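You operate a simulated robot arm through the tools that you are given. There is no shell and no other tool. Be economical: measure what you need, move in short steps, check, and stop when the job is done.

The job below is to be done with a simulated two-armed robot. You get a single attempt, and the scene is never put back.

TASK
Wind 3 turns on the tiny black bobbin and put it in the bobbin tray.
Fine: on the small winder; wire switch on to wind, off before the bobbin comes out. Set down upright: what you pick out.

The check looks at the end state, three seconds after you hand in, the way a careful person would. Anything else that was tipped, shoved, dropped, spilled or broken makes it a failure.

THE ROBOT
Two 7-joint arms with fingered hands on one trunk that stands fixed in place. Base frame: the origin is at the foot of the trunk, x ahead of it, y to its left, z up. Units: m, rad, N and s.
The left shoulder is at [0.037, 0.186, 1.297], the right one opposite. With the tool pointing down near the work surface each hand reaches from about 0.1 to 0.7 m from the base axis, measured 20 degrees to its own side. Payload 3.6 kg a hand.
Tool frame (each hand has its own): the origin (TCP) lies between the finger pads and is the grasp point; the fingertips stand 0.026 m ahead of it; z points along the fingers, y is the line along which they close. Largest opening 0.088 m; the body of the gripper starts 0.03 m behind the TCP. The gripper is a hand of 3 fingers: y runs from the thumb to the fingers, the wrist lies at [-0.017, -0.098, -0.164] in the tool frame.
Orientation is that of the tool frame in the base frame, as [roll, pitch, yaw] about the fixed x, y, z axes, in that order (R = Rz(yaw) Ry(pitch) Rx(roll)). With the fingers straight down and the wrist toward the robot, the tool's x, y and z point along [0, 1, 0], [1, 0, 0] and [0, 0, -1] of the base frame.

THE INTERFACE
- The arms move only by the tool move_arm. It takes "left_series", "right_series" or both (then of equal length, played together; a hand with none holds still); each is a list of rows, each an object of numbers (a shift or turn left out is 0): "dx", "dy", "dz": the shift along the tool's x, y, z in m; "rx", "ry", "rz": the turn, a rotation vector about the tool's x, y, z in rad. In form: [{"dx": .., "dy": .., "dz": .., "rx": .., "ry": .., "rz": ..}, ...]. A call has 1 to 20 rows; each row shifts and turns the commanded pose from where the row before left it, along the tool's axes as they then stand. A row lasts 0.2 s, in which the tool goes at most 0.05 m and 0.15 rad; a call with a longer step from one row to the next is refused whole. Where a pose cannot be reached the arm comes as near as it can. A force on the tool above 90 N (or 10 N above the force at the start of the call, whichever is more), or a blocked arm, ends the call early, and 0.2 s more pass. In this call time passes only in rows, and 0.2 s behind the last. The reply holds the time, the measured pose of the TCP, the force on the tool along the base axes, the opening and the grip force, in the units named above and with some noise, with the torque about the TCP (base axes, N m) and any sound that the robot's microphone picked up.
- Cameras (640 x 400 px; columns grow to the right, rows downward): "scene" is now at [0.2146, -0.0557, 1.2194]; the picture's right is [-0.61, -0.80, 0.00], its down [-0.26, 0.19, -0.95] and it looks along [0.75, -0.57, -0.32] (base axes); focal length 214 px, centre (320, 200). "left" rides on the left gripper at [-0.056, -0.08, -0.102] in its tool frame; the picture's right is [-0.73, -0.32, 0.60], its down [0.62, -0.67, 0.41] and it looks along [0.27, 0.68, 0.69] (tool axes); focal length 247 px, centre (320, 200). "right" rides on the right gripper at [0.056, -0.08, -0.102] in its tool frame; the picture's right is [-0.73, 0.32, -0.60], its down [-0.62, -0.67, 0.41] and it looks along [-0.27, 0.68, 0.69] (tool axes); focal length 247 px, centre (320, 200). There is no depth. A picture from a camera that has moved, and an enlarged one, comes with that camera's place and axes in the base frame and with its lens.
- snapshot(camera): a new picture of that camera. It takes no simulated time.
- slide_trunk(by): slides the trunk up (or, below 0, down) by that many m; the arms and the scene camera ride with it, the base frame stays. It gives what a move gives, with no picture.
- move_fingers(fingers, thumb_bend, thumb_turn, hand): sets how far each is bent, from 0 (flat) to 100 (curled in); at 30 the hand is open as for a grip, at 70 the pads meet at the TCP. One left out holds its place. A second passes; each finger stops where it meets its share of the squeeze, and holds until it gets a number again. It is the only way to open and close the hand. It gives what a move gives, with no picture; readings hold the bend of each and the force on the fingers (four entries, about 0 where the hand has none), thumb and palm. thumb_turn goes from beside the hand (0) to across from the fingers (100), as for a grip.
- turn_head(pan, tilt): turns the head with the scene camera to pan (to the left, within 1.047 rad either way) and tilt (down, from -0.506 to 1.204), counted from straight ahead of the robot. It gives what a move gives.
- enlarge(camera, box): a new picture of the part [left, top, right, bottom] of that camera's present view, enlarged. It takes no simulated time.
- close_job(): hands the job in; it is judged then, once.

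Go step by step. Nothing tells you positions but the pictures and the camera data: compare them with the known pose of the tool, close in by small moves and look again before you grip or let go. The budget is 120 turns and 94 pictures, counting those below and the enlarged ones. Unless the task says otherwise, let go and move clear before handing in, and close with one line.

The tools are called after "Call:" as name(argument=value, ...) on one line, values as JSON. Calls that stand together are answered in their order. move_arm: Moves the arms, as the interface text tells. Its arguments: {"type":"object","properties":{"left_series":{"type":"array","items":{"type":"object","properties":{"dx":{"type":"number"},"dy":{"type":"number"},"dz":{"type":"number"},"rx":{"type":"number"},"ry":{"type":"number"},"rz":{"type":"number"}}}},"right_series":{"type":"array","items":{"type":"object","properties":{"dx":{"type":"number"},"dy":{"type":"number"},"dz":{"type":"number"},"rx":{"type":"number"},"ry":{"type":"number"},"rz":{"type":"number"}}}}},"required":[]} The other tools are called the same way: slide_trunk (by) slides the trunk up or down; move_fingers (fingers, thumb_bend, thumb_turn, hand) moves the fingers one by one; turn_head (pan, tilt) turns the head that bears the scene camera; snapshot (camera) takes a picture; enlarge (camera, box) takes an enlarged picture of a part of a camera's view; close_job () hands the job in.

At the start:

```text
clock: 0.0
left_position: [0.4713, -0.0674, 1.2538]
left_tcp_rot: [3.141, -0.001, 1.571]
left_force: [0.3, -0.6, 0.0]
left_ft_torque: [0.02, 0.04, -0.02]
left_gripper_width: 0.0876
left_grasp_force: 0.0
left_shape: jaw
left_bend: [30.0, 30.0, 98.0]
left_finger forces: [0.1, 0.1, 0.0, 0.0, 0.1, 0.0]
right_position: [0.3085, -0.4398, 1.1604]
right_tcp_rot: [3.14, 0.001, 1.571]
right_force: [1.0, 0.3, 0.0]
right_ft_torque: [0.0, 0.04, -0.01]
right_gripper_width: 0.0876
right_grasp_force: 0.0
right_shape: jaw
right_bend: [30.0, 30.0, 98.0]
right_finger forces: [0.1, 0.0, 0.0, 0.1, 0.1, 0.0]
trunk travel left (down, up): [-0.44, 0.318]
head pan, tilt: [-0.651, 0.328]
```

scene: 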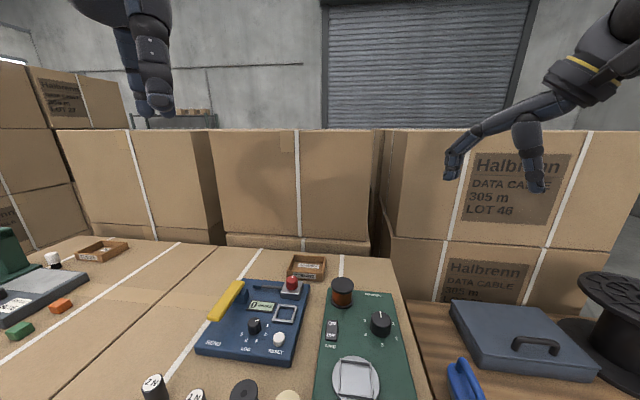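
right: 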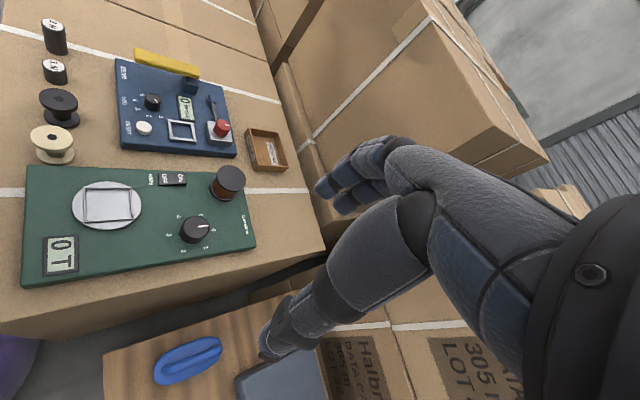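
left: 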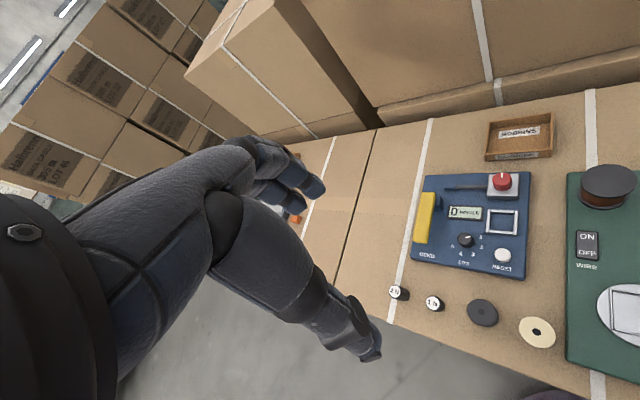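

I see a green winder (round plate, wire switch, knob, "0 T" display), a blue counter-like device, a black and a cream bobbin, and trays. I'll look closer before moving.

Call:
enlarge(camera="right", box=[0, 140, 280, 300])

Call:
enlarge(camera="right", box=[0, 0, 300, 180])

Call:
enlarge(camera="left", box=[370, 100, 640, 370])

Call:
enlarge(camera="scene", box=[0, 200, 200, 360])

Call:
turn_head(pan=-0.5, tilt=0.9)

Call:
snapshot(camera="scene")

```text
2.29 times, centred on (140, 220) of right
camera zoom: at [0.2301, -0.3833, 1.2628], right [0.32, -0.73, 0.6], down [-0.67, -0.62, -0.41], along [0.68, -0.27, -0.69], focal length 564 px, centre (731, 154)
```

zoom: 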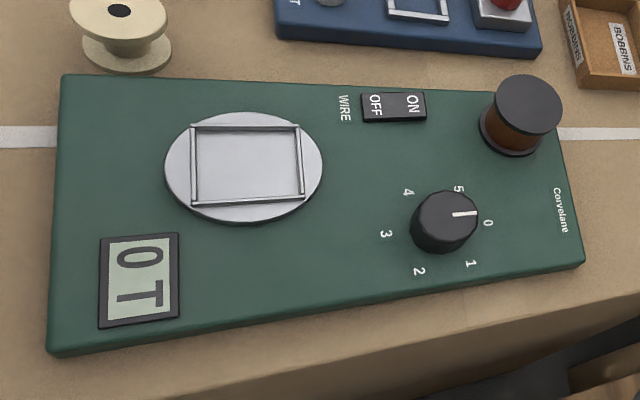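

```text
2.13 times, centred on (150, 90) of right
camera zoom: at [0.2301, -0.3833, 1.2628], right [0.32, -0.73, 0.6], down [-0.67, -0.62, -0.41], along [0.68, -0.27, -0.69], focal length 527 px, centre (683, 435)
```

zoom: 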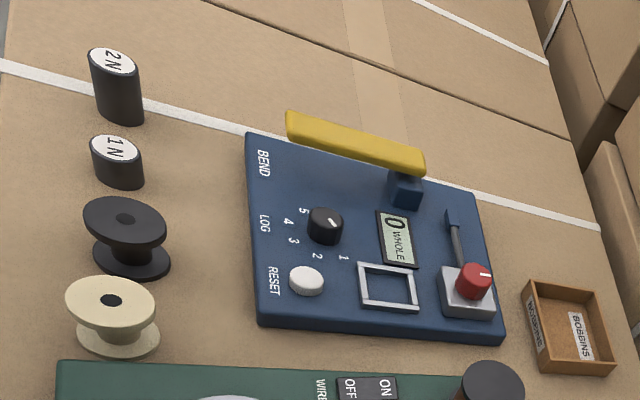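

```text
1.48 times, centred on (505, 235) of left
camera zoom: at [0.391, -0.1245, 1.3536], right [-0.32, -0.73, -0.6], down [-0.67, 0.62, -0.41], along [0.68, 0.27, -0.69], focal length 366 px, centre (46, 148)
```

zoom: 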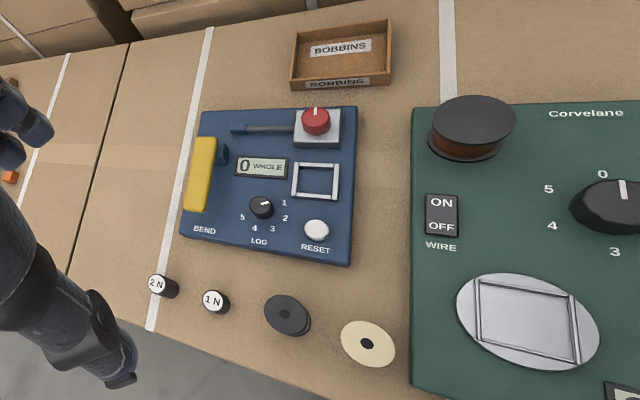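

```text
2.50 times, centred on (100, 280) of scene
camera zoom: at [0.2146, -0.0557, 1.2194], right [-0.61, -0.8, 0.0], down [-0.26, 0.19, -0.95], along [0.75, -0.57, -0.32], focal length 536 px, centre (870, 0)
```

zoom: 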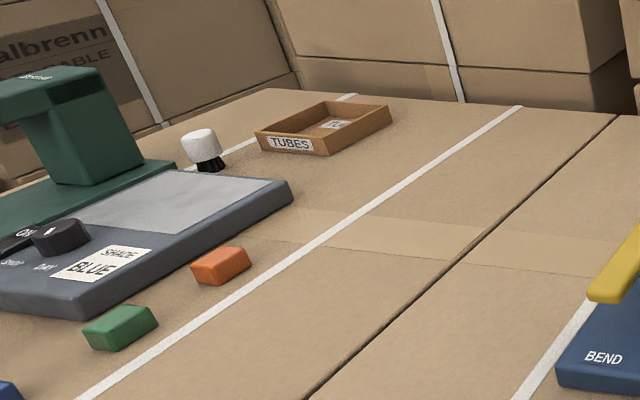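

```text
clock: 1.0
left_position: [0.4705, -0.068, 1.2516]
left_tcp_rot: [3.141, 0.001, 1.571]
left_force: [-0.1, 0.9, -0.4]
left_ft_torque: [0.02, -0.03, 0.03]
left_gripper_width: 0.0878
left_grasp_force: 0.1
left_shape: jaw
left_bend: [30.0, 30.0, 98.0]
left_finger forces: [0.1, 0.0, 0.0, 0.1, 0.1, 0.1]
right_position: [0.3099, -0.4409, 1.1607]
right_tcp_rot: [-3.14, 0.001, 1.573]
right_force: [-0.2, -0.2, 0.1]
right_ft_torque: [-0.02, -0.01, -0.02]
right_gripper_width: 0.0876
right_grasp_force: 0.1
right_shape: jaw
right_bend: [30.0, 30.0, 98.0]
right_finger forces: [0.1, 0.0, 0.0, 0.1, 0.0, 0.0]
trunk travel left (down, up): [-0.44, 0.318]
head pan, tilt: [-0.499, 0.901]
```

```text
86 pictures are left
camera scene: at [0.2066, -0.0354, 1.1697], right [-0.48, -0.88, 0.0], down [-0.69, 0.38, -0.62], along [0.55, -0.3, -0.78], focal length 214 px, centre (320, 200)
```

scene: 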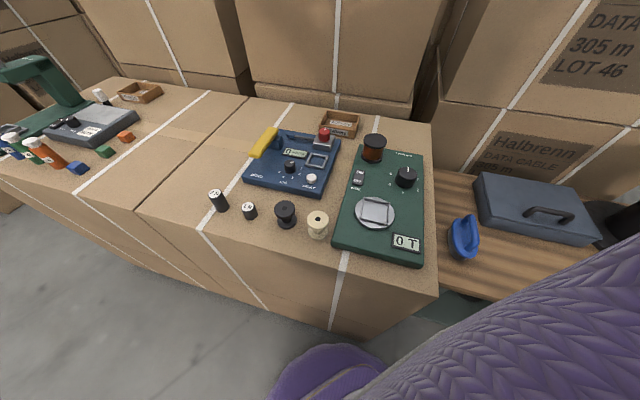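

The black bobbin is at about (0.463, -0.095), the winder seat at about (0.37, -0.25) and the bobbin tray at about (0.70, -0.37). I'll enlarge the scene view for details.

Call:
enlarge(camera="scene", box=[190, 120, 350, 250])

Call:
enlarge(camera="scene", box=[300, 100, 460, 270])

```text
3.08 times, centred on (270, 185) of scene
camera zoom: at [0.2066, -0.0354, 1.1697], right [-0.48, -0.88, 0.0], down [-0.69, 0.38, -0.62], along [0.55, -0.3, -0.78], focal length 660 px, centre (474, 246)
```

zoom: 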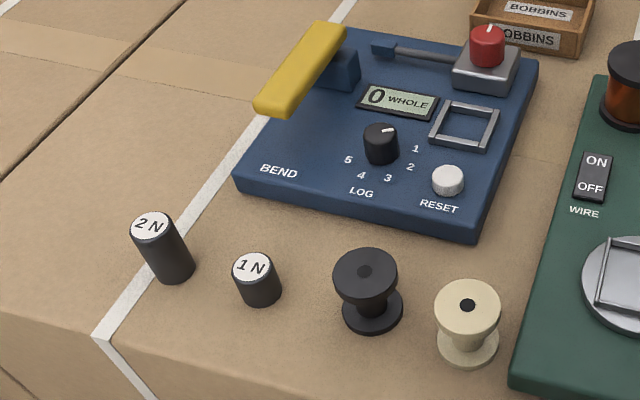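

```text
2.35 times, centred on (380, 185) of scene
camera zoom: at [0.2066, -0.0354, 1.1697], right [-0.48, -0.88, 0.0], down [-0.69, 0.38, -0.62], along [0.55, -0.3, -0.78], focal length 505 px, centre (179, 235)
```

zoom: 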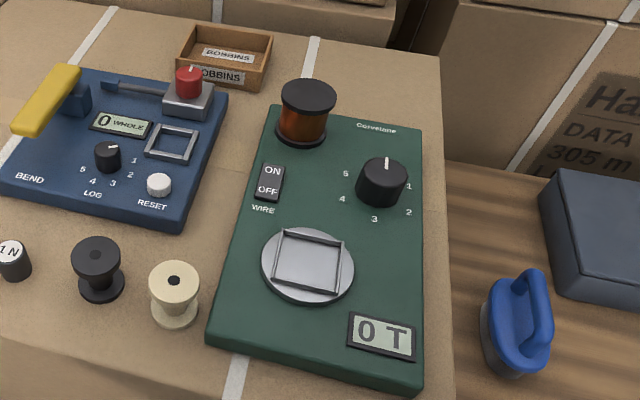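

The left hand hangs close to where the right arm has to go, so I'll take it out to the left. The right hand goes down and then over the black bobbin, staying high.

Call:
move_arm(left_series=[{"dx": 0.045}, {"dx": 0.045}, {"dx": 0.045}, {"dx": 0.045}, {"dx": 0.045}, {"dx": 0.045}, {"dx": 0.045}, {}, {}, {}, {}, {}, {}], right_series=[{"dz": 0.045}, {"dz": 0.045}, {"dz": 0.045}, {"dz": 0.045}, {"dx": 0.0383, "dy": 0.0171}, {"dx": 0.0383, "dy": 0.0171}, {"dx": 0.0383, "dy": 0.0171}, {"dx": 0.0383, "dy": 0.0171}, {"dx": 0.0383, "dy": 0.0171}, {"dx": 0.0383, "dy": 0.0171}, {"dx": 0.0383, "dy": 0.0171}, {"dx": 0.0383, "dy": 0.0171}, {"dx": 0.0383, "dy": 0.0171}])

Call:
snapshot(camera="right")

Call:
snapshot(camera="scene")

```text
clock: 3.8
left_position: [0.4709, 0.2501, 1.2516]
left_tcp_rot: [-3.141, 0.002, 1.571]
left_force: [-0.4, 0.0, -0.4]
left_ft_torque: [-0.02, 0.0, 0.0]
left_gripper_width: 0.0878
left_grasp_force: 0.1
left_shape: jaw
left_bend: [30.0, 30.0, 98.0]
left_finger forces: [0.1, 0.0, 0.0, 0.0, 0.0, 0.1]
right_position: [0.4623, -0.0922, 0.9807]
right_tcp_rot: [-3.141, 0.002, 1.572]
right_force: [-0.1, -0.1, -0.6]
right_ft_torque: [-0.04, 0.0, -0.04]
right_gripper_width: 0.0874
right_grasp_force: 0.1
right_shape: jaw
right_bend: [30.0, 30.0, 98.0]
right_finger forces: [0.0, 0.1, 0.1, 0.0, 0.0, 0.1]
trunk travel left (down, up): [-0.44, 0.318]
head pan, tilt: [-0.499, 0.901]
```

```text
83 pictures are left
camera right: at [0.3839, -0.0349, 1.083], right [0.32, -0.73, 0.6], down [-0.67, -0.62, -0.41], along [0.67, -0.27, -0.69], focal length 247 px, centre (320, 200)
```

right: 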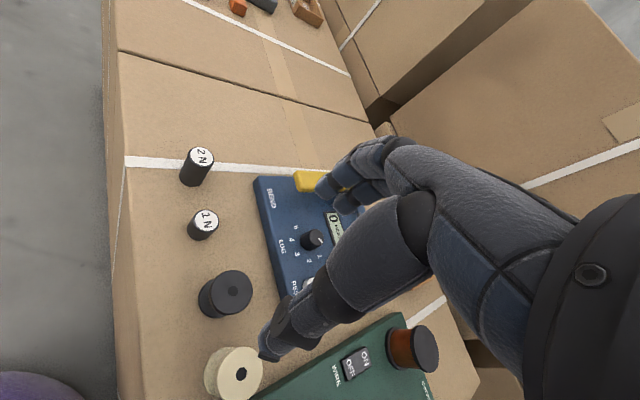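

```text
82 pictures are left
camera scene: at [0.2068, -0.0343, 1.1696], right [-0.48, -0.88, 0.0], down [-0.69, 0.37, -0.62], along [0.55, -0.3, -0.78], focal length 214 px, centre (320, 200)
```

scene: 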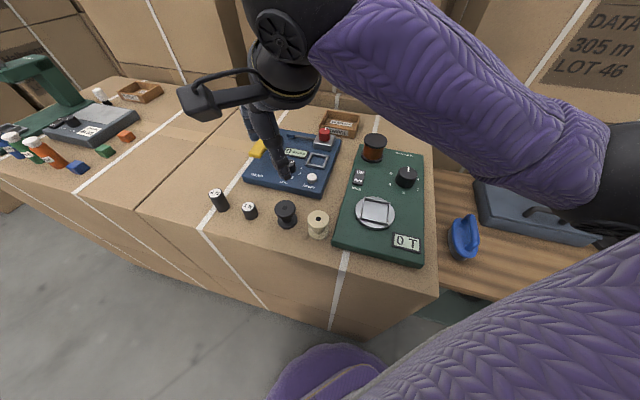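

The black bobbin comes out at about (0.459, -0.094), with its top near z 0.828 and the table near 0.784. I'll descend part way and check alignment.

Call:
move_arm(right_series=[{"dz": 0.04, "dy": -0.003, "dx": -0.002}, {"dz": 0.04}])

Call:
snapshot(camera="right")

Call:
enlarge(camera="scene", box=[190, 100, 350, 250])

```text
clock: 4.4
left_position: [0.4703, 0.2492, 1.2518]
left_tcp_rot: [3.14, 0.001, 1.571]
left_force: [-0.6, 0.0, -0.7]
left_ft_torque: [0.03, 0.01, 0.0]
left_gripper_width: 0.0879
left_grasp_force: 0.1
left_shape: jaw
left_bend: [30.0, 30.0, 98.0]
left_finger forces: [0.0, 0.0, 0.0, 0.2, 0.1, 0.0]
right_position: [0.4614, -0.0961, 0.9002]
right_tcp_rot: [-3.141, 0.0, 1.572]
right_force: [-0.9, 0.7, 0.9]
right_ft_torque: [0.01, 0.0, -0.01]
right_gripper_width: 0.0877
right_grasp_force: 0.1
right_shape: jaw
right_bend: [30.0, 30.0, 98.0]
right_finger forces: [0.0, 0.0, 0.1, 0.0, 0.1, 0.0]
trunk travel left (down, up): [-0.44, 0.318]
head pan, tilt: [-0.499, 0.901]
```

```text
81 pictures are left
camera right: at [0.3815, -0.0378, 1.0028], right [0.32, -0.74, 0.6], down [-0.66, -0.62, -0.41], along [0.68, -0.27, -0.69], focal length 247 px, centre (320, 200)
```

right: 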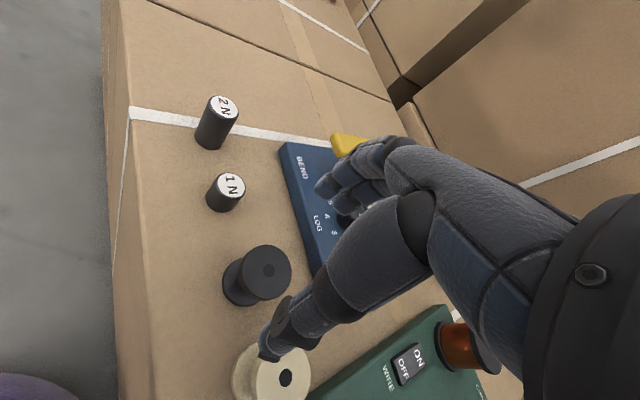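

```text
2.67 times, centred on (270, 175) of scene
camera zoom: at [0.2067, -0.0353, 1.1696], right [-0.48, -0.88, 0.0], down [-0.69, 0.38, -0.62], along [0.55, -0.3, -0.78], focal length 572 px, centre (453, 267)
```

zoom: 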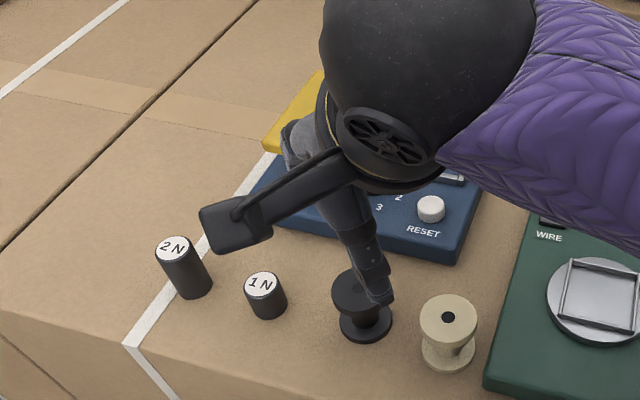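

The bobbin lines up with the hand to within a few mm. I'll pre-close the hand a little for clearance from its neighbours, then go down to grasp height in steps.

Call:
move_fingers(hand="right", fingers=40, thumb_bend=40)

Call:
move_arm(right_series=[{"dx": 0.004, "dy": -0.001, "dz": 0.035}])

Call:
snapshot(camera="right")

Call:
enlarge(camera="scene", box=[230, 140, 350, 250])

```text
clock: 5.4
left_position: [0.4705, 0.2488, 1.2516]
left_tcp_rot: [-3.14, -0.001, 1.569]
left_force: [-0.5, 0.1, 0.4]
left_ft_torque: [0.03, 0.04, -0.01]
left_gripper_width: 0.0879
left_grasp_force: 0.1
left_shape: jaw
left_bend: [30.0, 30.0, 98.0]
left_finger forces: [0.0, 0.0, 0.0, 0.1, 0.0, 0.1]
right_position: [0.4604, -0.0953, 0.9004]
right_tcp_rot: [-3.141, -0.001, 1.57]
right_force: [0.0, -0.3, -0.1]
right_ft_torque: [0.01, 0.02, 0.05]
right_gripper_width: 0.0677
right_grasp_force: 0.1
right_shape: fingers
right_bend: [40.0, 40.0, 98.0]
right_finger forces: [0.0, 0.0, 0.0, 0.0, 0.0, 0.1]
trunk travel left (down, up): [-0.44, 0.318]
head pan, tilt: [-0.499, 0.901]
```

```text
clock: 5.8
left_position: [0.4706, 0.2483, 1.2519]
left_tcp_rot: [-3.141, 0.0, 1.57]
left_force: [-0.1, 0.6, -0.5]
left_ft_torque: [-0.02, 0.0, -0.01]
left_gripper_width: 0.0876
left_grasp_force: 0.2
left_shape: jaw
left_bend: [30.0, 30.0, 98.0]
left_finger forces: [0.0, 0.0, 0.0, 0.0, 0.1, 0.0]
right_position: [0.46, -0.0919, 0.8655]
right_tcp_rot: [3.141, -0.001, 1.572]
right_force: [0.5, -0.2, 0.2]
right_ft_torque: [-0.01, -0.01, -0.01]
right_gripper_width: 0.0676
right_grasp_force: 0.0
right_shape: fingers
right_bend: [40.0, 40.0, 98.0]
right_finger forces: [0.0, 0.0, 0.0, 0.0, 0.0, 0.1]
trunk travel left (down, up): [-0.44, 0.318]
head pan, tilt: [-0.499, 0.901]
```

```text
79 pictures are left
camera right: at [0.3802, -0.0349, 0.9676], right [0.32, -0.73, 0.6], down [-0.67, -0.62, -0.41], along [0.68, -0.27, -0.69], focal length 247 px, centre (320, 200)
```

right: 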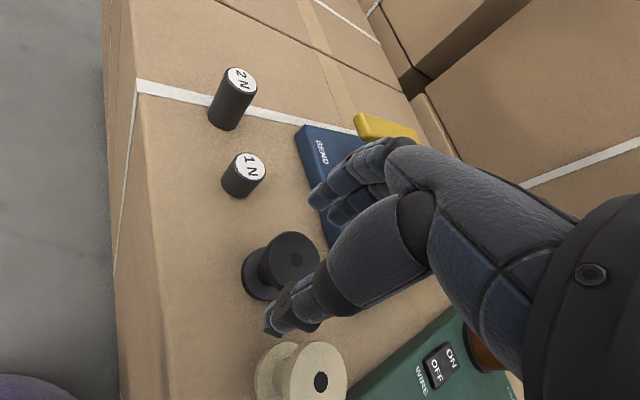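

```text
3.64 times, centred on (290, 195) of scene
camera zoom: at [0.2065, -0.035, 1.1696], right [-0.48, -0.88, 0.0], down [-0.69, 0.38, -0.62], along [0.55, -0.3, -0.78], focal length 780 px, centre (429, 218)
```

zoom: 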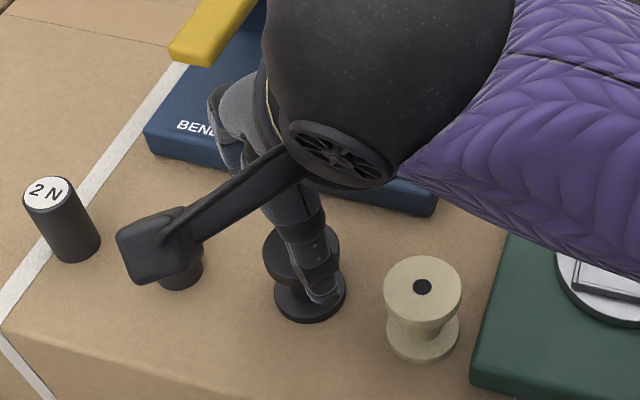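

The hand is centred on the bobbin at (0.460, -0.091). I'll go down to TCP z of about 0.817.

Call:
move_arm(right_series=[{"dz": 0.025}, {"dz": 0.0235}])

Call:
snapshot(camera="right")

Call:
enlarge(camera="scene", box=[230, 140, 350, 250])

```text
clock: 6.4
left_position: [0.4712, 0.2488, 1.2515]
left_tcp_rot: [3.141, 0.001, 1.57]
left_force: [-0.2, 0.1, 0.3]
left_ft_torque: [-0.03, 0.04, -0.03]
left_gripper_width: 0.0878
left_grasp_force: 0.0
left_shape: jaw
left_bend: [30.0, 30.0, 98.0]
left_finger forces: [0.0, 0.1, 0.0, 0.1, 0.0, 0.1]
right_position: [0.4582, -0.0937, 0.8163]
right_tcp_rot: [3.141, 0.0, 1.57]
right_force: [0.5, -0.9, -0.3]
right_ft_torque: [-0.01, -0.02, 0.01]
right_gripper_width: 0.0677
right_grasp_force: 0.1
right_shape: fingers
right_bend: [40.0, 40.0, 98.0]
right_finger forces: [0.1, 0.1, 0.1, 0.0, 0.0, 0.0]
trunk travel left (down, up): [-0.44, 0.318]
head pan, tilt: [-0.499, 0.901]
```

```text
77 pictures are left
camera right: at [0.3796, -0.0353, 0.9187], right [0.32, -0.73, 0.6], down [-0.67, -0.62, -0.41], along [0.68, -0.27, -0.69], focal length 247 px, centre (320, 200)
```

right: 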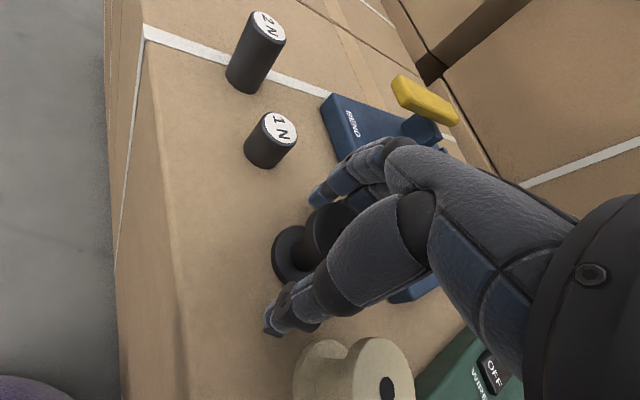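

```text
3.64 times, centred on (290, 195) of scene
camera zoom: at [0.2067, -0.0352, 1.1696], right [-0.48, -0.88, 0.0], down [-0.69, 0.38, -0.62], along [0.55, -0.3, -0.78], focal length 780 px, centre (429, 218)
```

zoom: 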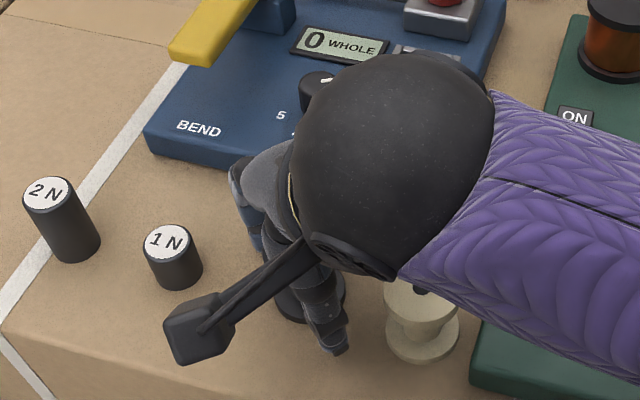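

The thumb and fingers straddle the bobbin, so I'll close gently.

Call:
move_fingers(hand="right", fingers=56, thumb_bend=56)

Call:
snapshot(camera="right")

```text
clock: 7.4
left_position: [0.4713, 0.2493, 1.2512]
left_tcp_rot: [3.14, 0.0, 1.571]
left_force: [-0.8, -0.1, 0.1]
left_ft_torque: [0.0, -0.02, -0.01]
left_gripper_width: 0.0876
left_grasp_force: 0.1
left_shape: jaw
left_bend: [30.0, 30.0, 98.0]
left_finger forces: [0.1, 0.1, 0.0, 0.0, 0.0, 0.1]
right_position: [0.4588, -0.0936, 0.8162]
right_tcp_rot: [3.141, 0.0, 1.57]
right_force: [1.0, -0.2, -0.9]
right_ft_torque: [0.01, 0.0, -0.01]
right_gripper_width: 0.0327
right_grasp_force: 0.0
right_shape: fingers
right_bend: [56.0, 56.0, 98.0]
right_finger forces: [0.0, 0.1, 0.0, 0.1, 0.1, 0.1]
trunk travel left (down, up): [-0.44, 0.318]
head pan, tilt: [-0.499, 0.901]
```

```text
75 pictures are left
camera right: at [0.3797, -0.0352, 0.9192], right [0.32, -0.73, 0.6], down [-0.67, -0.62, -0.41], along [0.68, -0.27, -0.69], focal length 247 px, centre (320, 200)
```

right: 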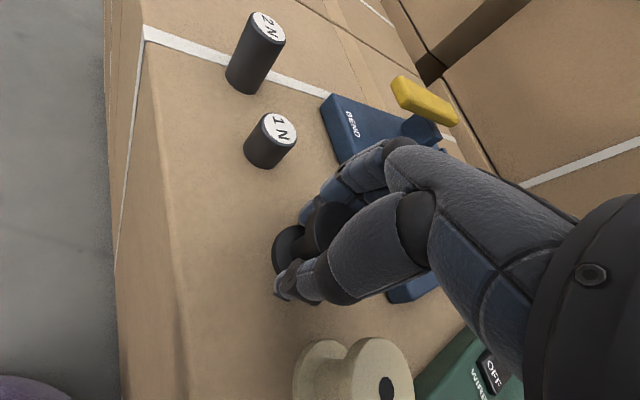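

There's no contact yet at 33 mm, so the pads must be reaching in toward the waist between the flanges. I'll close further.

Call:
move_fingers(hand="right", fingers=68, thumb_bend=68)

Call:
snapshot(camera="right")

```text
clock: 8.4
left_position: [0.4711, 0.2491, 1.2515]
left_tcp_rot: [3.141, 0.001, 1.57]
left_force: [0.4, 0.5, -0.1]
left_ft_torque: [0.0, -0.01, 0.04]
left_gripper_width: 0.0878
left_grasp_force: 0.1
left_shape: jaw
left_bend: [30.0, 30.0, 98.0]
left_finger forces: [0.0, 0.0, 0.0, 0.0, 0.0, 0.0]
right_position: [0.4596, -0.0921, 0.8161]
right_tcp_rot: [3.141, 0.001, 1.571]
right_force: [0.0, 0.1, -0.1]
right_ft_torque: [0.05, 0.0, -0.02]
right_gripper_width: 0.0199
right_grasp_force: 10.0
right_shape: fingers
right_bend: [63.0, 63.0, 96.0]
right_finger forces: [1.8, 8.4, 0.0, 0.1, 9.8, 0.0]
trunk travel left (down, up): [-0.44, 0.318]
head pan, tilt: [-0.499, 0.901]
```

```text
74 pictures are left
camera right: at [0.3797, -0.0353, 0.9191], right [0.32, -0.73, 0.6], down [-0.67, -0.62, -0.41], along [0.68, -0.27, -0.69], focal length 247 px, centre (320, 200)
```

right: 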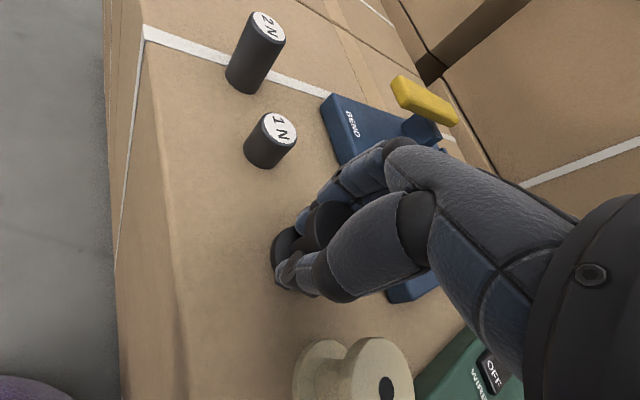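

I'm gripping the core with 10 N, so I'll lift it and check.

Call:
move_arm(right_series=[{"dz": -0.01}, {"dz": -0.02}, {"dz": -0.03}, {"dz": -0.03}, {"dz": -0.02}])

Call:
snapshot(camera="right")

Call:
enlarge(camera="scene", box=[200, 100, 440, 270])

```text
clock: 9.6
left_position: [0.4704, 0.2486, 1.2523]
left_tcp_rot: [-3.141, 0.0, 1.57]
left_force: [1.1, 0.5, -0.3]
left_ft_torque: [-0.03, 0.0, -0.04]
left_gripper_width: 0.0877
left_grasp_force: 0.1
left_shape: jaw
left_bend: [30.0, 30.0, 98.0]
left_finger forces: [0.0, 0.0, 0.1, 0.1, 0.0, 0.1]
right_position: [0.4583, -0.0935, 0.9272]
right_tcp_rot: [3.141, -0.001, 1.57]
right_force: [0.4, -0.1, -1.4]
right_ft_torque: [-0.01, -0.03, 0.0]
right_gripper_width: 0.0198
right_grasp_force: 10.4
right_shape: fingers
right_bend: [63.0, 63.0, 96.0]
right_finger forces: [1.9, 8.6, 0.0, 0.0, 9.8, 0.0]
trunk travel left (down, up): [-0.44, 0.318]
head pan, tilt: [-0.499, 0.901]
```

```text
73 pictures are left
camera right: at [0.3792, -0.0362, 1.0297], right [0.32, -0.73, 0.6], down [-0.67, -0.62, -0.41], along [0.68, -0.27, -0.69], focal length 247 px, centre (320, 200)
```

right: 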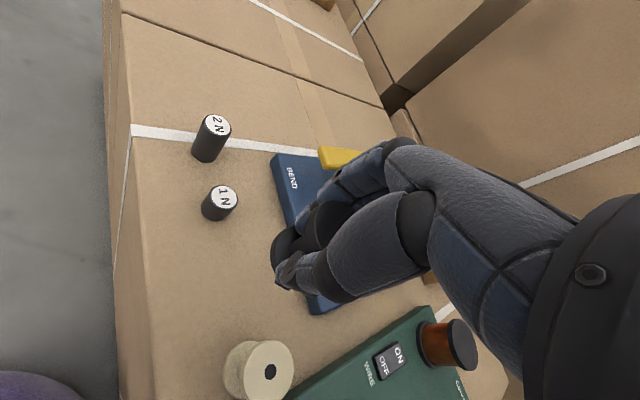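

```text
2.35 times, centred on (320, 185) of scene
camera zoom: at [0.2066, -0.0351, 1.1696], right [-0.48, -0.88, 0.0], down [-0.69, 0.38, -0.62], along [0.55, -0.3, -0.78], focal length 505 px, centre (320, 235)
```

zoom: 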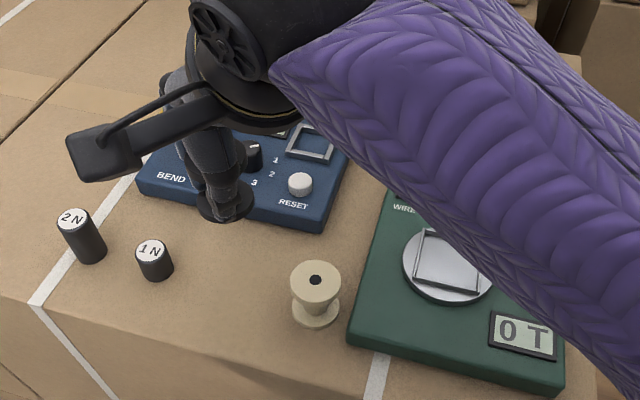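

The bobbin is held upright and everything else is in place. I'll carry it to just above the winder seat, which I estimate at (0.377, -0.254).

Call:
move_arm(right_series=[{"dx": -0.033, "dy": -0.017}, {"dx": -0.033, "dy": -0.017}, {"dx": -0.033, "dy": -0.017}, {"dx": -0.033, "dy": -0.016}, {"dx": -0.031, "dy": -0.015}])

Call:
snapshot(camera="right")

Call:
snapshot(camera="scene")

Call:
snapshot(camera="left")

```text
clock: 10.8
left_position: [0.4704, 0.2488, 1.2527]
left_tcp_rot: [-3.141, -0.001, 1.572]
left_force: [0.4, 0.6, -0.7]
left_ft_torque: [0.01, -0.03, -0.01]
left_gripper_width: 0.0874
left_grasp_force: 0.0
left_shape: jaw
left_bend: [30.0, 30.0, 98.0]
left_finger forces: [0.0, 0.0, 0.0, 0.0, 0.0, 0.1]
right_position: [0.3752, -0.2568, 0.929]
right_tcp_rot: [-3.141, -0.001, 1.57]
right_force: [-0.2, 0.1, -1.1]
right_ft_torque: [0.01, -0.01, -0.02]
right_gripper_width: 0.0199
right_grasp_force: 9.9
right_shape: fingers
right_bend: [63.0, 63.0, 96.0]
right_finger forces: [1.9, 8.6, 0.0, 0.1, 9.7, 0.1]
trunk travel left (down, up): [-0.44, 0.318]
head pan, tilt: [-0.499, 0.901]
```

```text
71 pictures are left
camera right: at [0.2971, -0.1991, 1.0306], right [0.32, -0.73, 0.6], down [-0.66, -0.62, -0.41], along [0.68, -0.27, -0.69], focal length 247 px, centre (320, 200)
```

right: 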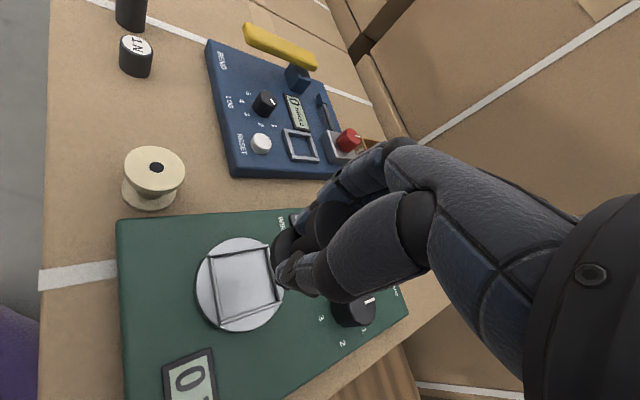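

```text
70 pictures are left
camera scene: at [0.2062, -0.0357, 1.1697], right [-0.48, -0.88, 0.0], down [-0.69, 0.38, -0.62], along [0.55, -0.3, -0.78], focal length 214 px, centre (320, 200)
```

scene: 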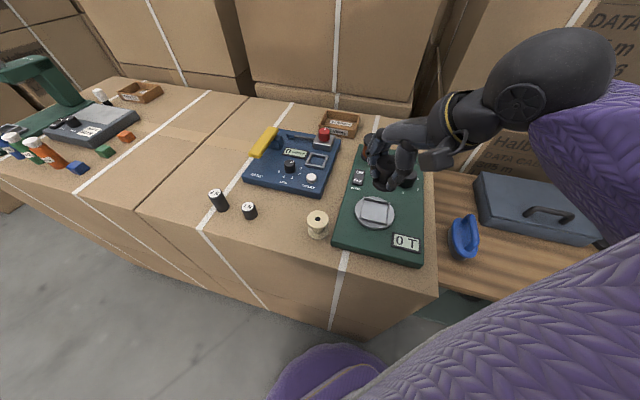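

```text
69 pictures are left
camera left: at [0.3901, 0.1917, 1.3527], right [-0.32, -0.73, -0.6], down [-0.66, 0.62, -0.41], along [0.68, 0.27, -0.69], focal length 247 px, centre (320, 200)
```

left: 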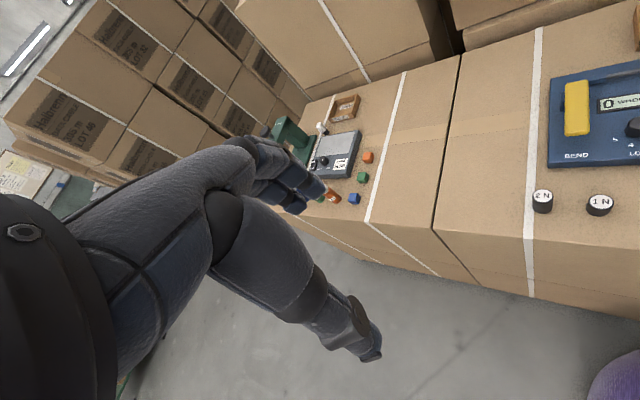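

I'll measure the seat and the held bobbin in enlarged views.

Call:
enlarge(camera="scene", box=[335, 130, 435, 260])

Call:
enlarge(camera="right", box=[180, 190, 340, 340])

```text
3.08 times, centred on (385, 195) of scene
camera zoom: at [0.2062, -0.0357, 1.1697], right [-0.48, -0.88, 0.0], down [-0.69, 0.38, -0.62], along [0.55, -0.3, -0.78], focal length 660 px, centre (120, 215)
```

zoom: 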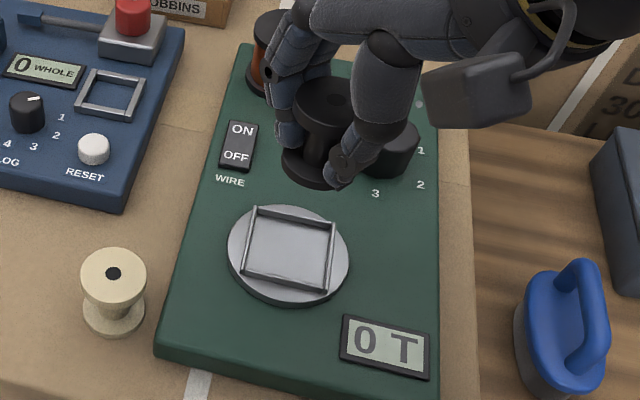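

```text
2.67 times, centred on (260, 265) of right
camera zoom: at [0.2971, -0.1991, 1.0306], right [0.32, -0.73, 0.6], down [-0.66, -0.62, -0.41], along [0.68, -0.27, -0.69], focal length 659 px, centre (480, 27)
```

zoom: 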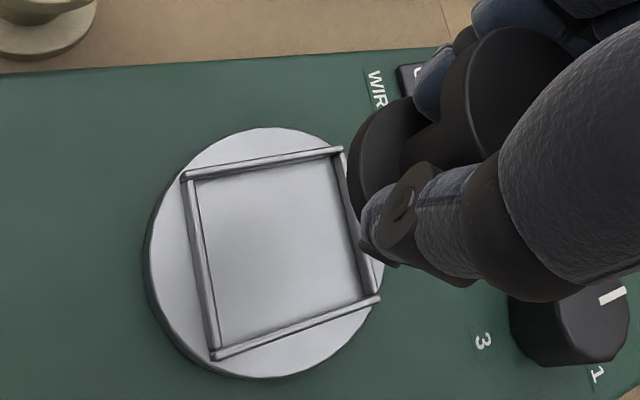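

The seat centre is at about (0.375, -0.253), with the rim top near z 0.817. I'll lower to just above the rim and compare.

Call:
move_arm(right_series=[{"dz": 0.035}, {"dz": 0.03}])

Call:
enlarge(camera="scene", box=[335, 150, 435, 250])

Call:
enlarge(camera="right", box=[200, 180, 340, 320])

```text
clock: 11.4
left_position: [0.4725, 0.2479, 1.2517]
left_tcp_rot: [3.14, -0.001, 1.572]
left_force: [0.6, -0.7, -0.6]
left_ft_torque: [0.01, 0.01, 0.0]
left_gripper_width: 0.0878
left_grasp_force: 0.1
left_shape: jaw
left_bend: [30.0, 30.0, 98.0]
left_finger forces: [0.1, 0.0, 0.0, 0.1, 0.0, 0.0]
right_position: [0.3765, -0.2561, 0.8607]
right_tcp_rot: [-3.141, 0.0, 1.571]
right_force: [-0.3, 0.8, -0.7]
right_ft_torque: [0.01, 0.02, 0.0]
right_gripper_width: 0.0198
right_grasp_force: 10.1
right_shape: fingers
right_bend: [63.0, 63.0, 96.0]
right_finger forces: [1.8, 8.4, 0.1, 0.0, 9.6, 0.0]
trunk travel left (down, up): [-0.44, 0.318]
head pan, tilt: [-0.499, 0.901]
```

```text
4.00 times, centred on (385, 200) of scene
camera zoom: at [0.2068, -0.0351, 1.1696], right [-0.48, -0.88, 0.0], down [-0.69, 0.38, -0.62], along [0.55, -0.3, -0.78], focal length 858 px, centre (60, 200)
```

zoom: 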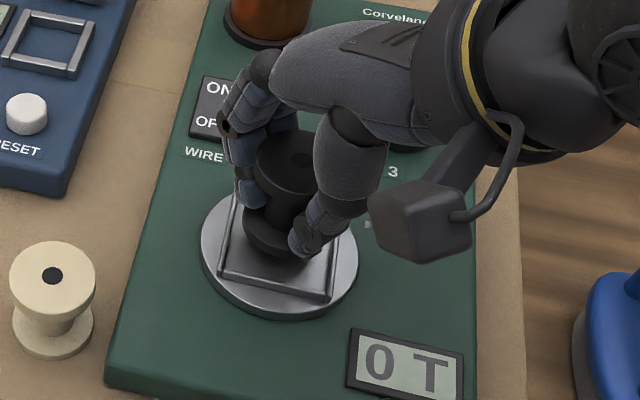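

```text
2.86 times, centred on (270, 250) of right
camera zoom: at [0.2979, -0.1979, 0.964], right [0.32, -0.73, 0.6], down [-0.66, -0.62, -0.41], along [0.68, -0.27, -0.69], focal length 706 px, centre (463, 57)
```

zoom: 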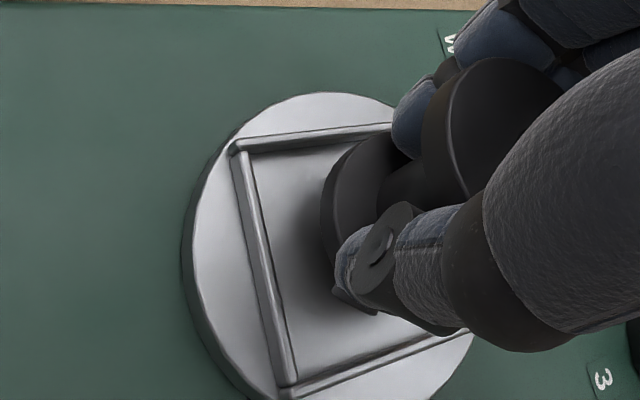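

The bobbin lines up with the seat to within about a millimetre. I'll nudge it slightly and lower it further.

Call:
move_arm(right_series=[{"dx": 0.001, "dy": -0.001, "dz": 0.009}])

Call:
enlarge(camera="scene", box=[345, 160, 425, 240])

Call:
enlarge(camera="right", box=[200, 190, 340, 330])

```text
clock: 11.8
left_position: [0.4714, 0.2498, 1.2527]
left_tcp_rot: [-3.141, 0.0, 1.57]
left_force: [-0.1, 0.0, 0.5]
left_ft_torque: [0.01, -0.01, -0.02]
left_gripper_width: 0.0877
left_grasp_force: 0.2
left_shape: jaw
left_bend: [30.0, 30.0, 98.0]
left_finger forces: [0.0, 0.1, 0.0, 0.0, 0.1, 0.0]
right_position: [0.3761, -0.2557, 0.8518]
right_tcp_rot: [3.14, 0.001, 1.57]
right_force: [0.3, 0.5, 0.3]
right_ft_torque: [0.0, 0.0, 0.0]
right_gripper_width: 0.0199
right_grasp_force: 10.0
right_shape: fingers
right_bend: [63.0, 63.0, 96.0]
right_finger forces: [1.7, 8.3, 0.0, 0.0, 9.6, 0.0]
trunk travel left (down, up): [-0.44, 0.318]
head pan, tilt: [-0.499, 0.901]
```

```text
5.00 times, centred on (385, 200) of scene
camera zoom: at [0.2066, -0.0353, 1.1696], right [-0.48, -0.88, 0.0], down [-0.69, 0.38, -0.62], along [0.55, -0.3, -0.78], focal length 1072 px, centre (-5, 200)
```

zoom: 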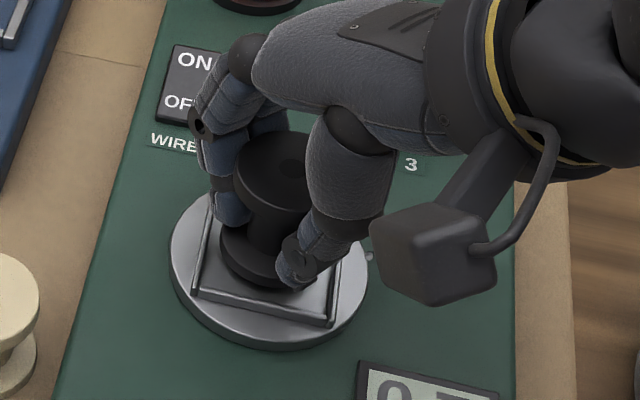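

```text
2.86 times, centred on (270, 260) of right
camera zoom: at [0.297, -0.1976, 0.9547], right [0.32, -0.73, 0.6], down [-0.67, -0.62, -0.41], along [0.68, -0.27, -0.69], focal length 706 px, centre (463, 29)
```

zoom: 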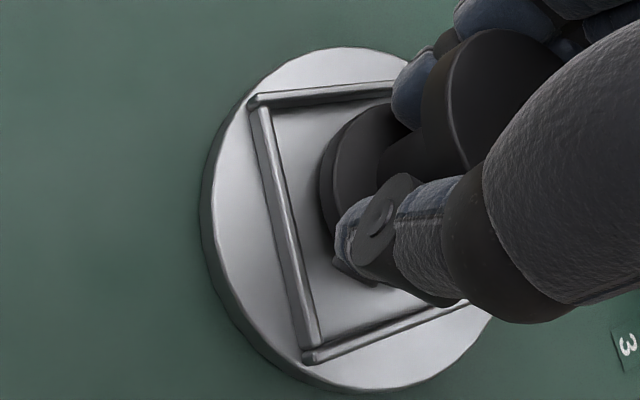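

It's still centred. I'll lower slowly in small steps and watch the force.

Call:
move_arm(right_series=[{"dz": 0.004}, {"dz": 0.003}])

Call:
enlarge(camera="scene", box=[345, 160, 425, 240])

Call:
enlarge(camera="right", box=[200, 190, 340, 330])

```text
clock: 12.4
left_position: [0.4706, 0.2489, 1.2522]
left_tcp_rot: [-3.141, 0.002, 1.571]
left_force: [0.3, 0.4, 0.2]
left_ft_torque: [0.01, 0.02, 0.01]
left_gripper_width: 0.0878
left_grasp_force: 0.0
left_shape: jaw
left_bend: [30.0, 30.0, 98.0]
left_finger forces: [0.0, 0.0, 0.0, 0.1, 0.0, 0.0]
right_position: [0.3782, -0.2558, 0.8472]
right_tcp_rot: [3.134, 0.0, 1.57]
right_force: [-0.9, 0.2, 11.1]
right_ft_torque: [-0.07, -0.27, -0.02]
right_gripper_width: 0.0198
right_grasp_force: 12.8
right_shape: fingers
right_bend: [63.0, 63.0, 96.0]
right_finger forces: [3.9, 10.6, 0.0, 0.0, 10.3, 0.1]
trunk travel left (down, up): [-0.44, 0.318]
head pan, tilt: [-0.499, 0.901]
```

```text
5.00 times, centred on (385, 200) of scene
camera zoom: at [0.2058, -0.0348, 1.17], right [-0.48, -0.88, 0.0], down [-0.69, 0.38, -0.62], along [0.55, -0.3, -0.78], focal length 1072 px, centre (-5, 200)
```

zoom: 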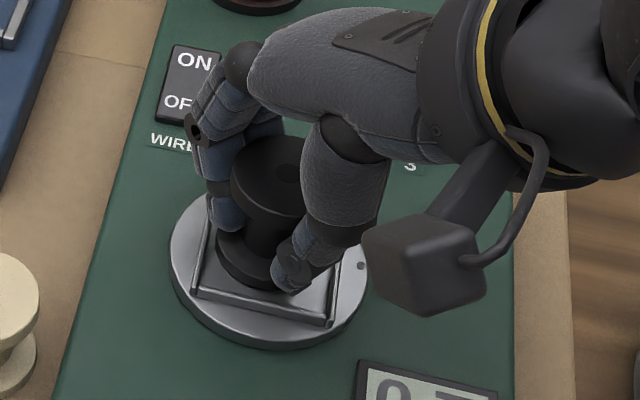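

```text
2.86 times, centred on (270, 260) of right
camera zoom: at [0.2972, -0.1975, 0.9498], right [0.31, -0.73, 0.6], down [-0.66, -0.62, -0.42], along [0.68, -0.27, -0.68], focal length 706 px, centre (463, 29)
```

zoom: 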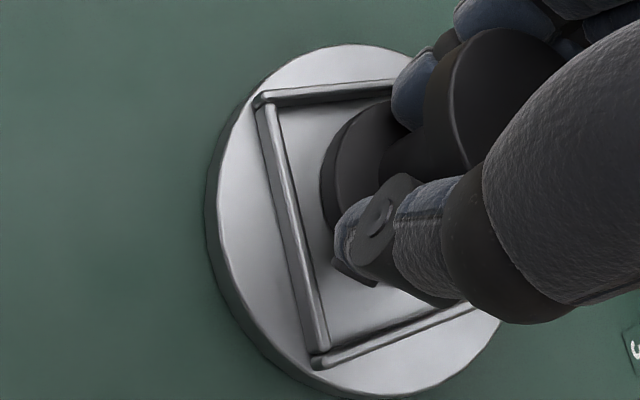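

Contact came at z 0.847 with an off-centre torque toward the far side. I'll look closer to see whether the flange or a fingertip is touching.

Call:
enlarge(camera="scene", box=[366, 184, 406, 224])

Call:
enlarge(camera="right", box=[250, 190, 330, 270])

```text
10.00 times, centred on (386, 204) of scene
camera zoom: at [0.2058, -0.0348, 1.17], right [-0.48, -0.88, 0.0], down [-0.69, 0.38, -0.62], along [0.55, -0.3, -0.78], focal length 2145 px, centre (-340, 160)
```

zoom: 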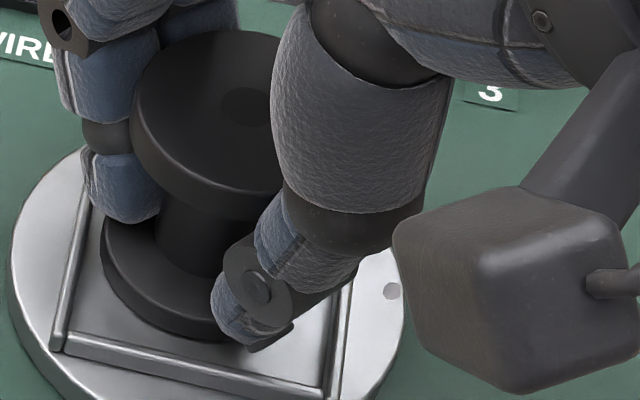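

```text
5.00 times, centred on (290, 230) of right
camera zoom: at [0.2972, -0.1975, 0.9498], right [0.31, -0.73, 0.6], down [-0.66, -0.62, -0.42], along [0.68, -0.27, -0.68], focal length 1235 px, centre (470, 50)
```

zoom: 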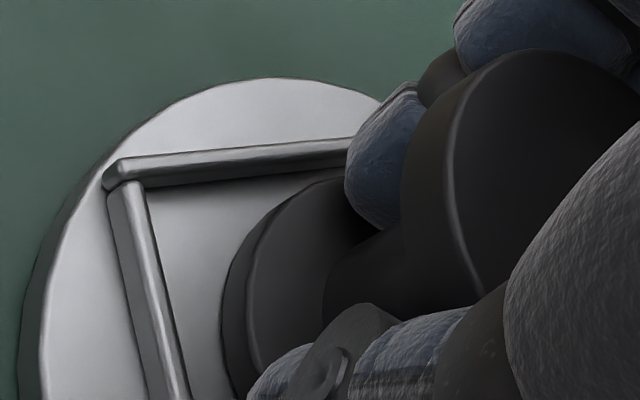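

The fingertips, about 26 mm below the TCP, appear to be touching the seat rim while the bobbin sits just above or on the floor and is centred within 1-2 mm. I'll back off a few mm to unload the fingertips and check.

Call:
move_arm(right_series=[{"dz": -0.004}, {}])

Call:
enlarge(camera="scene", box=[366, 184, 406, 224])

```text
clock: 13.0
left_position: [0.4703, 0.2487, 1.2514]
left_tcp_rot: [-3.14, 0.0, 1.572]
left_force: [1.1, 0.7, -0.5]
left_ft_torque: [0.02, 0.01, 0.03]
left_gripper_width: 0.0877
left_grasp_force: 0.1
left_shape: jaw
left_bend: [30.0, 30.0, 98.0]
left_finger forces: [0.1, 0.0, 0.0, 0.1, 0.0, 0.0]
right_position: [0.3759, -0.2551, 0.8491]
right_tcp_rot: [-3.138, -0.001, 1.571]
right_force: [-0.2, 0.1, -1.0]
right_ft_torque: [-0.02, 0.01, -0.02]
right_gripper_width: 0.0194
right_grasp_force: 9.7
right_shape: fingers
right_bend: [63.0, 64.0, 96.0]
right_finger forces: [1.8, 8.7, 0.1, 0.1, 9.0, 0.0]
trunk travel left (down, up): [-0.44, 0.318]
head pan, tilt: [-0.499, 0.901]
```

```text
10.00 times, centred on (386, 204) of scene
camera zoom: at [0.2066, -0.0352, 1.1696], right [-0.48, -0.88, 0.0], down [-0.69, 0.38, -0.62], along [0.55, -0.3, -0.78], focal length 2145 px, centre (-340, 160)
```

zoom: 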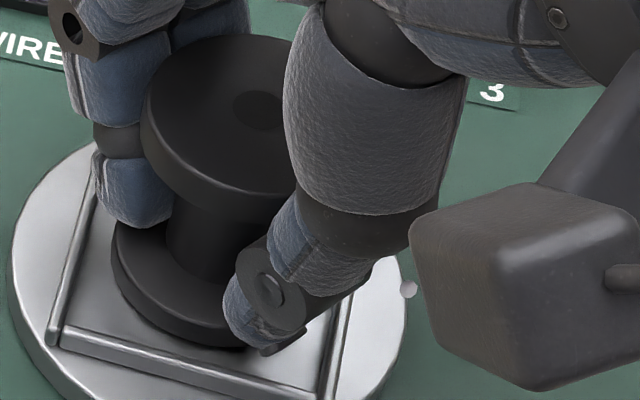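

It's unloaded and centred in the seat frame. I'll open a little and see how the bobbin settles.

Call:
move_fingers(hand="right", fingers=58, thumb_bend=58)

Call:
enlarge(camera="scene", box=[366, 184, 406, 224])

Call:
enlarge(camera="right", box=[220, 190, 340, 310])

```text
clock: 14.0
left_position: [0.4702, 0.2498, 1.2519]
left_tcp_rot: [-3.141, -0.002, 1.57]
left_force: [0.5, 0.7, -0.1]
left_ft_torque: [-0.01, 0.0, 0.01]
left_gripper_width: 0.0878
left_grasp_force: 0.1
left_shape: jaw
left_bend: [30.0, 30.0, 98.0]
left_finger forces: [0.0, 0.1, 0.0, 0.0, 0.1, 0.1]
right_position: [0.3763, -0.2556, 0.8498]
right_tcp_rot: [3.141, -0.001, 1.572]
right_force: [0.0, -0.3, -0.7]
right_ft_torque: [-0.02, 0.01, 0.04]
right_gripper_width: 0.029
right_grasp_force: 0.6
right_shape: fingers
right_bend: [57.0, 57.0, 97.0]
right_finger forces: [0.0, 0.1, 0.0, 0.0, 0.2, 0.0]
trunk travel left (down, up): [-0.44, 0.318]
head pan, tilt: [-0.499, 0.901]
```

```text
10.00 times, centred on (386, 204) of scene
camera zoom: at [0.2066, -0.0353, 1.1696], right [-0.48, -0.88, 0.0], down [-0.69, 0.38, -0.62], along [0.55, -0.3, -0.78], focal length 2145 px, centre (-340, 160)
```

zoom: 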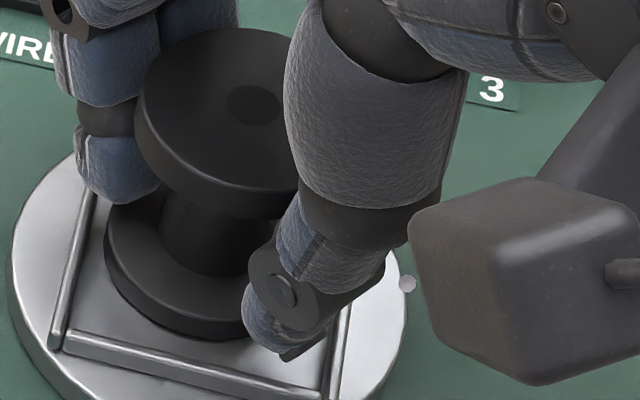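

```text
3.33 times, centred on (280, 250) of right
camera zoom: at [0.2967, -0.1983, 0.9522], right [0.32, -0.73, 0.6], down [-0.67, -0.62, -0.41], along [0.68, -0.27, -0.69], focal length 823 px, centre (453, 33)
```

zoom: 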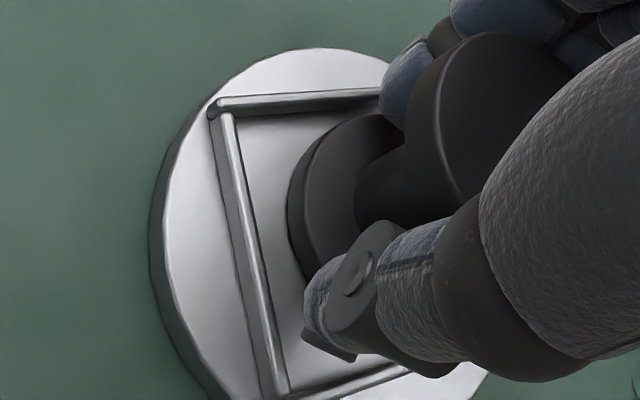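

The hand has let go of the bobbin and it stands in the frame. I'll open further so the top flange clears.

Call:
move_fingers(hand="right", fingers=42, thumb_bend=42)

Call:
enlarge(camera="scene", box=[356, 174, 416, 234])

Call:
enlarge(camera="right", box=[220, 190, 340, 310])

```text
clock: 15.0
left_position: [0.4709, 0.2487, 1.2529]
left_tcp_rot: [3.141, 0.001, 1.569]
left_force: [0.6, -0.7, -0.2]
left_ft_torque: [-0.02, 0.0, 0.05]
left_gripper_width: 0.0877
left_grasp_force: 0.0
left_shape: jaw
left_bend: [30.0, 30.0, 98.0]
left_finger forces: [0.0, 0.1, 0.0, 0.0, 0.0, 0.1]
right_position: [0.3762, -0.2561, 0.8501]
right_tcp_rot: [3.141, 0.001, 1.571]
right_force: [-0.1, -0.6, -0.3]
right_ft_torque: [0.0, 0.03, -0.01]
right_gripper_width: 0.062
right_grasp_force: 0.1
right_shape: fingers
right_bend: [42.0, 42.0, 97.0]
right_finger forces: [0.0, 0.0, 0.0, 0.0, 0.0, 0.0]
trunk travel left (down, up): [-0.44, 0.318]
head pan, tilt: [-0.499, 0.901]
```

```text
6.67 times, centred on (386, 204) of scene
camera zoom: at [0.2066, -0.0353, 1.1696], right [-0.48, -0.88, 0.0], down [-0.69, 0.38, -0.62], along [0.55, -0.3, -0.78], focal length 1430 px, centre (-120, 173)
```

zoom: 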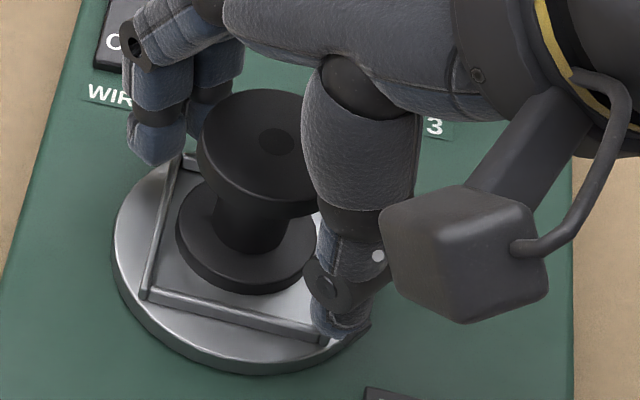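

```text
3.33 times, centred on (280, 250) of right
camera zoom: at [0.2966, -0.1982, 0.9522], right [0.32, -0.73, 0.6], down [-0.67, -0.62, -0.41], along [0.68, -0.27, -0.69], focal length 823 px, centre (453, 33)
```

zoom: 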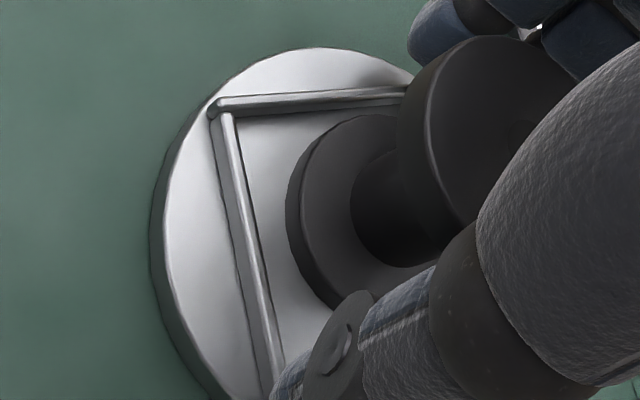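

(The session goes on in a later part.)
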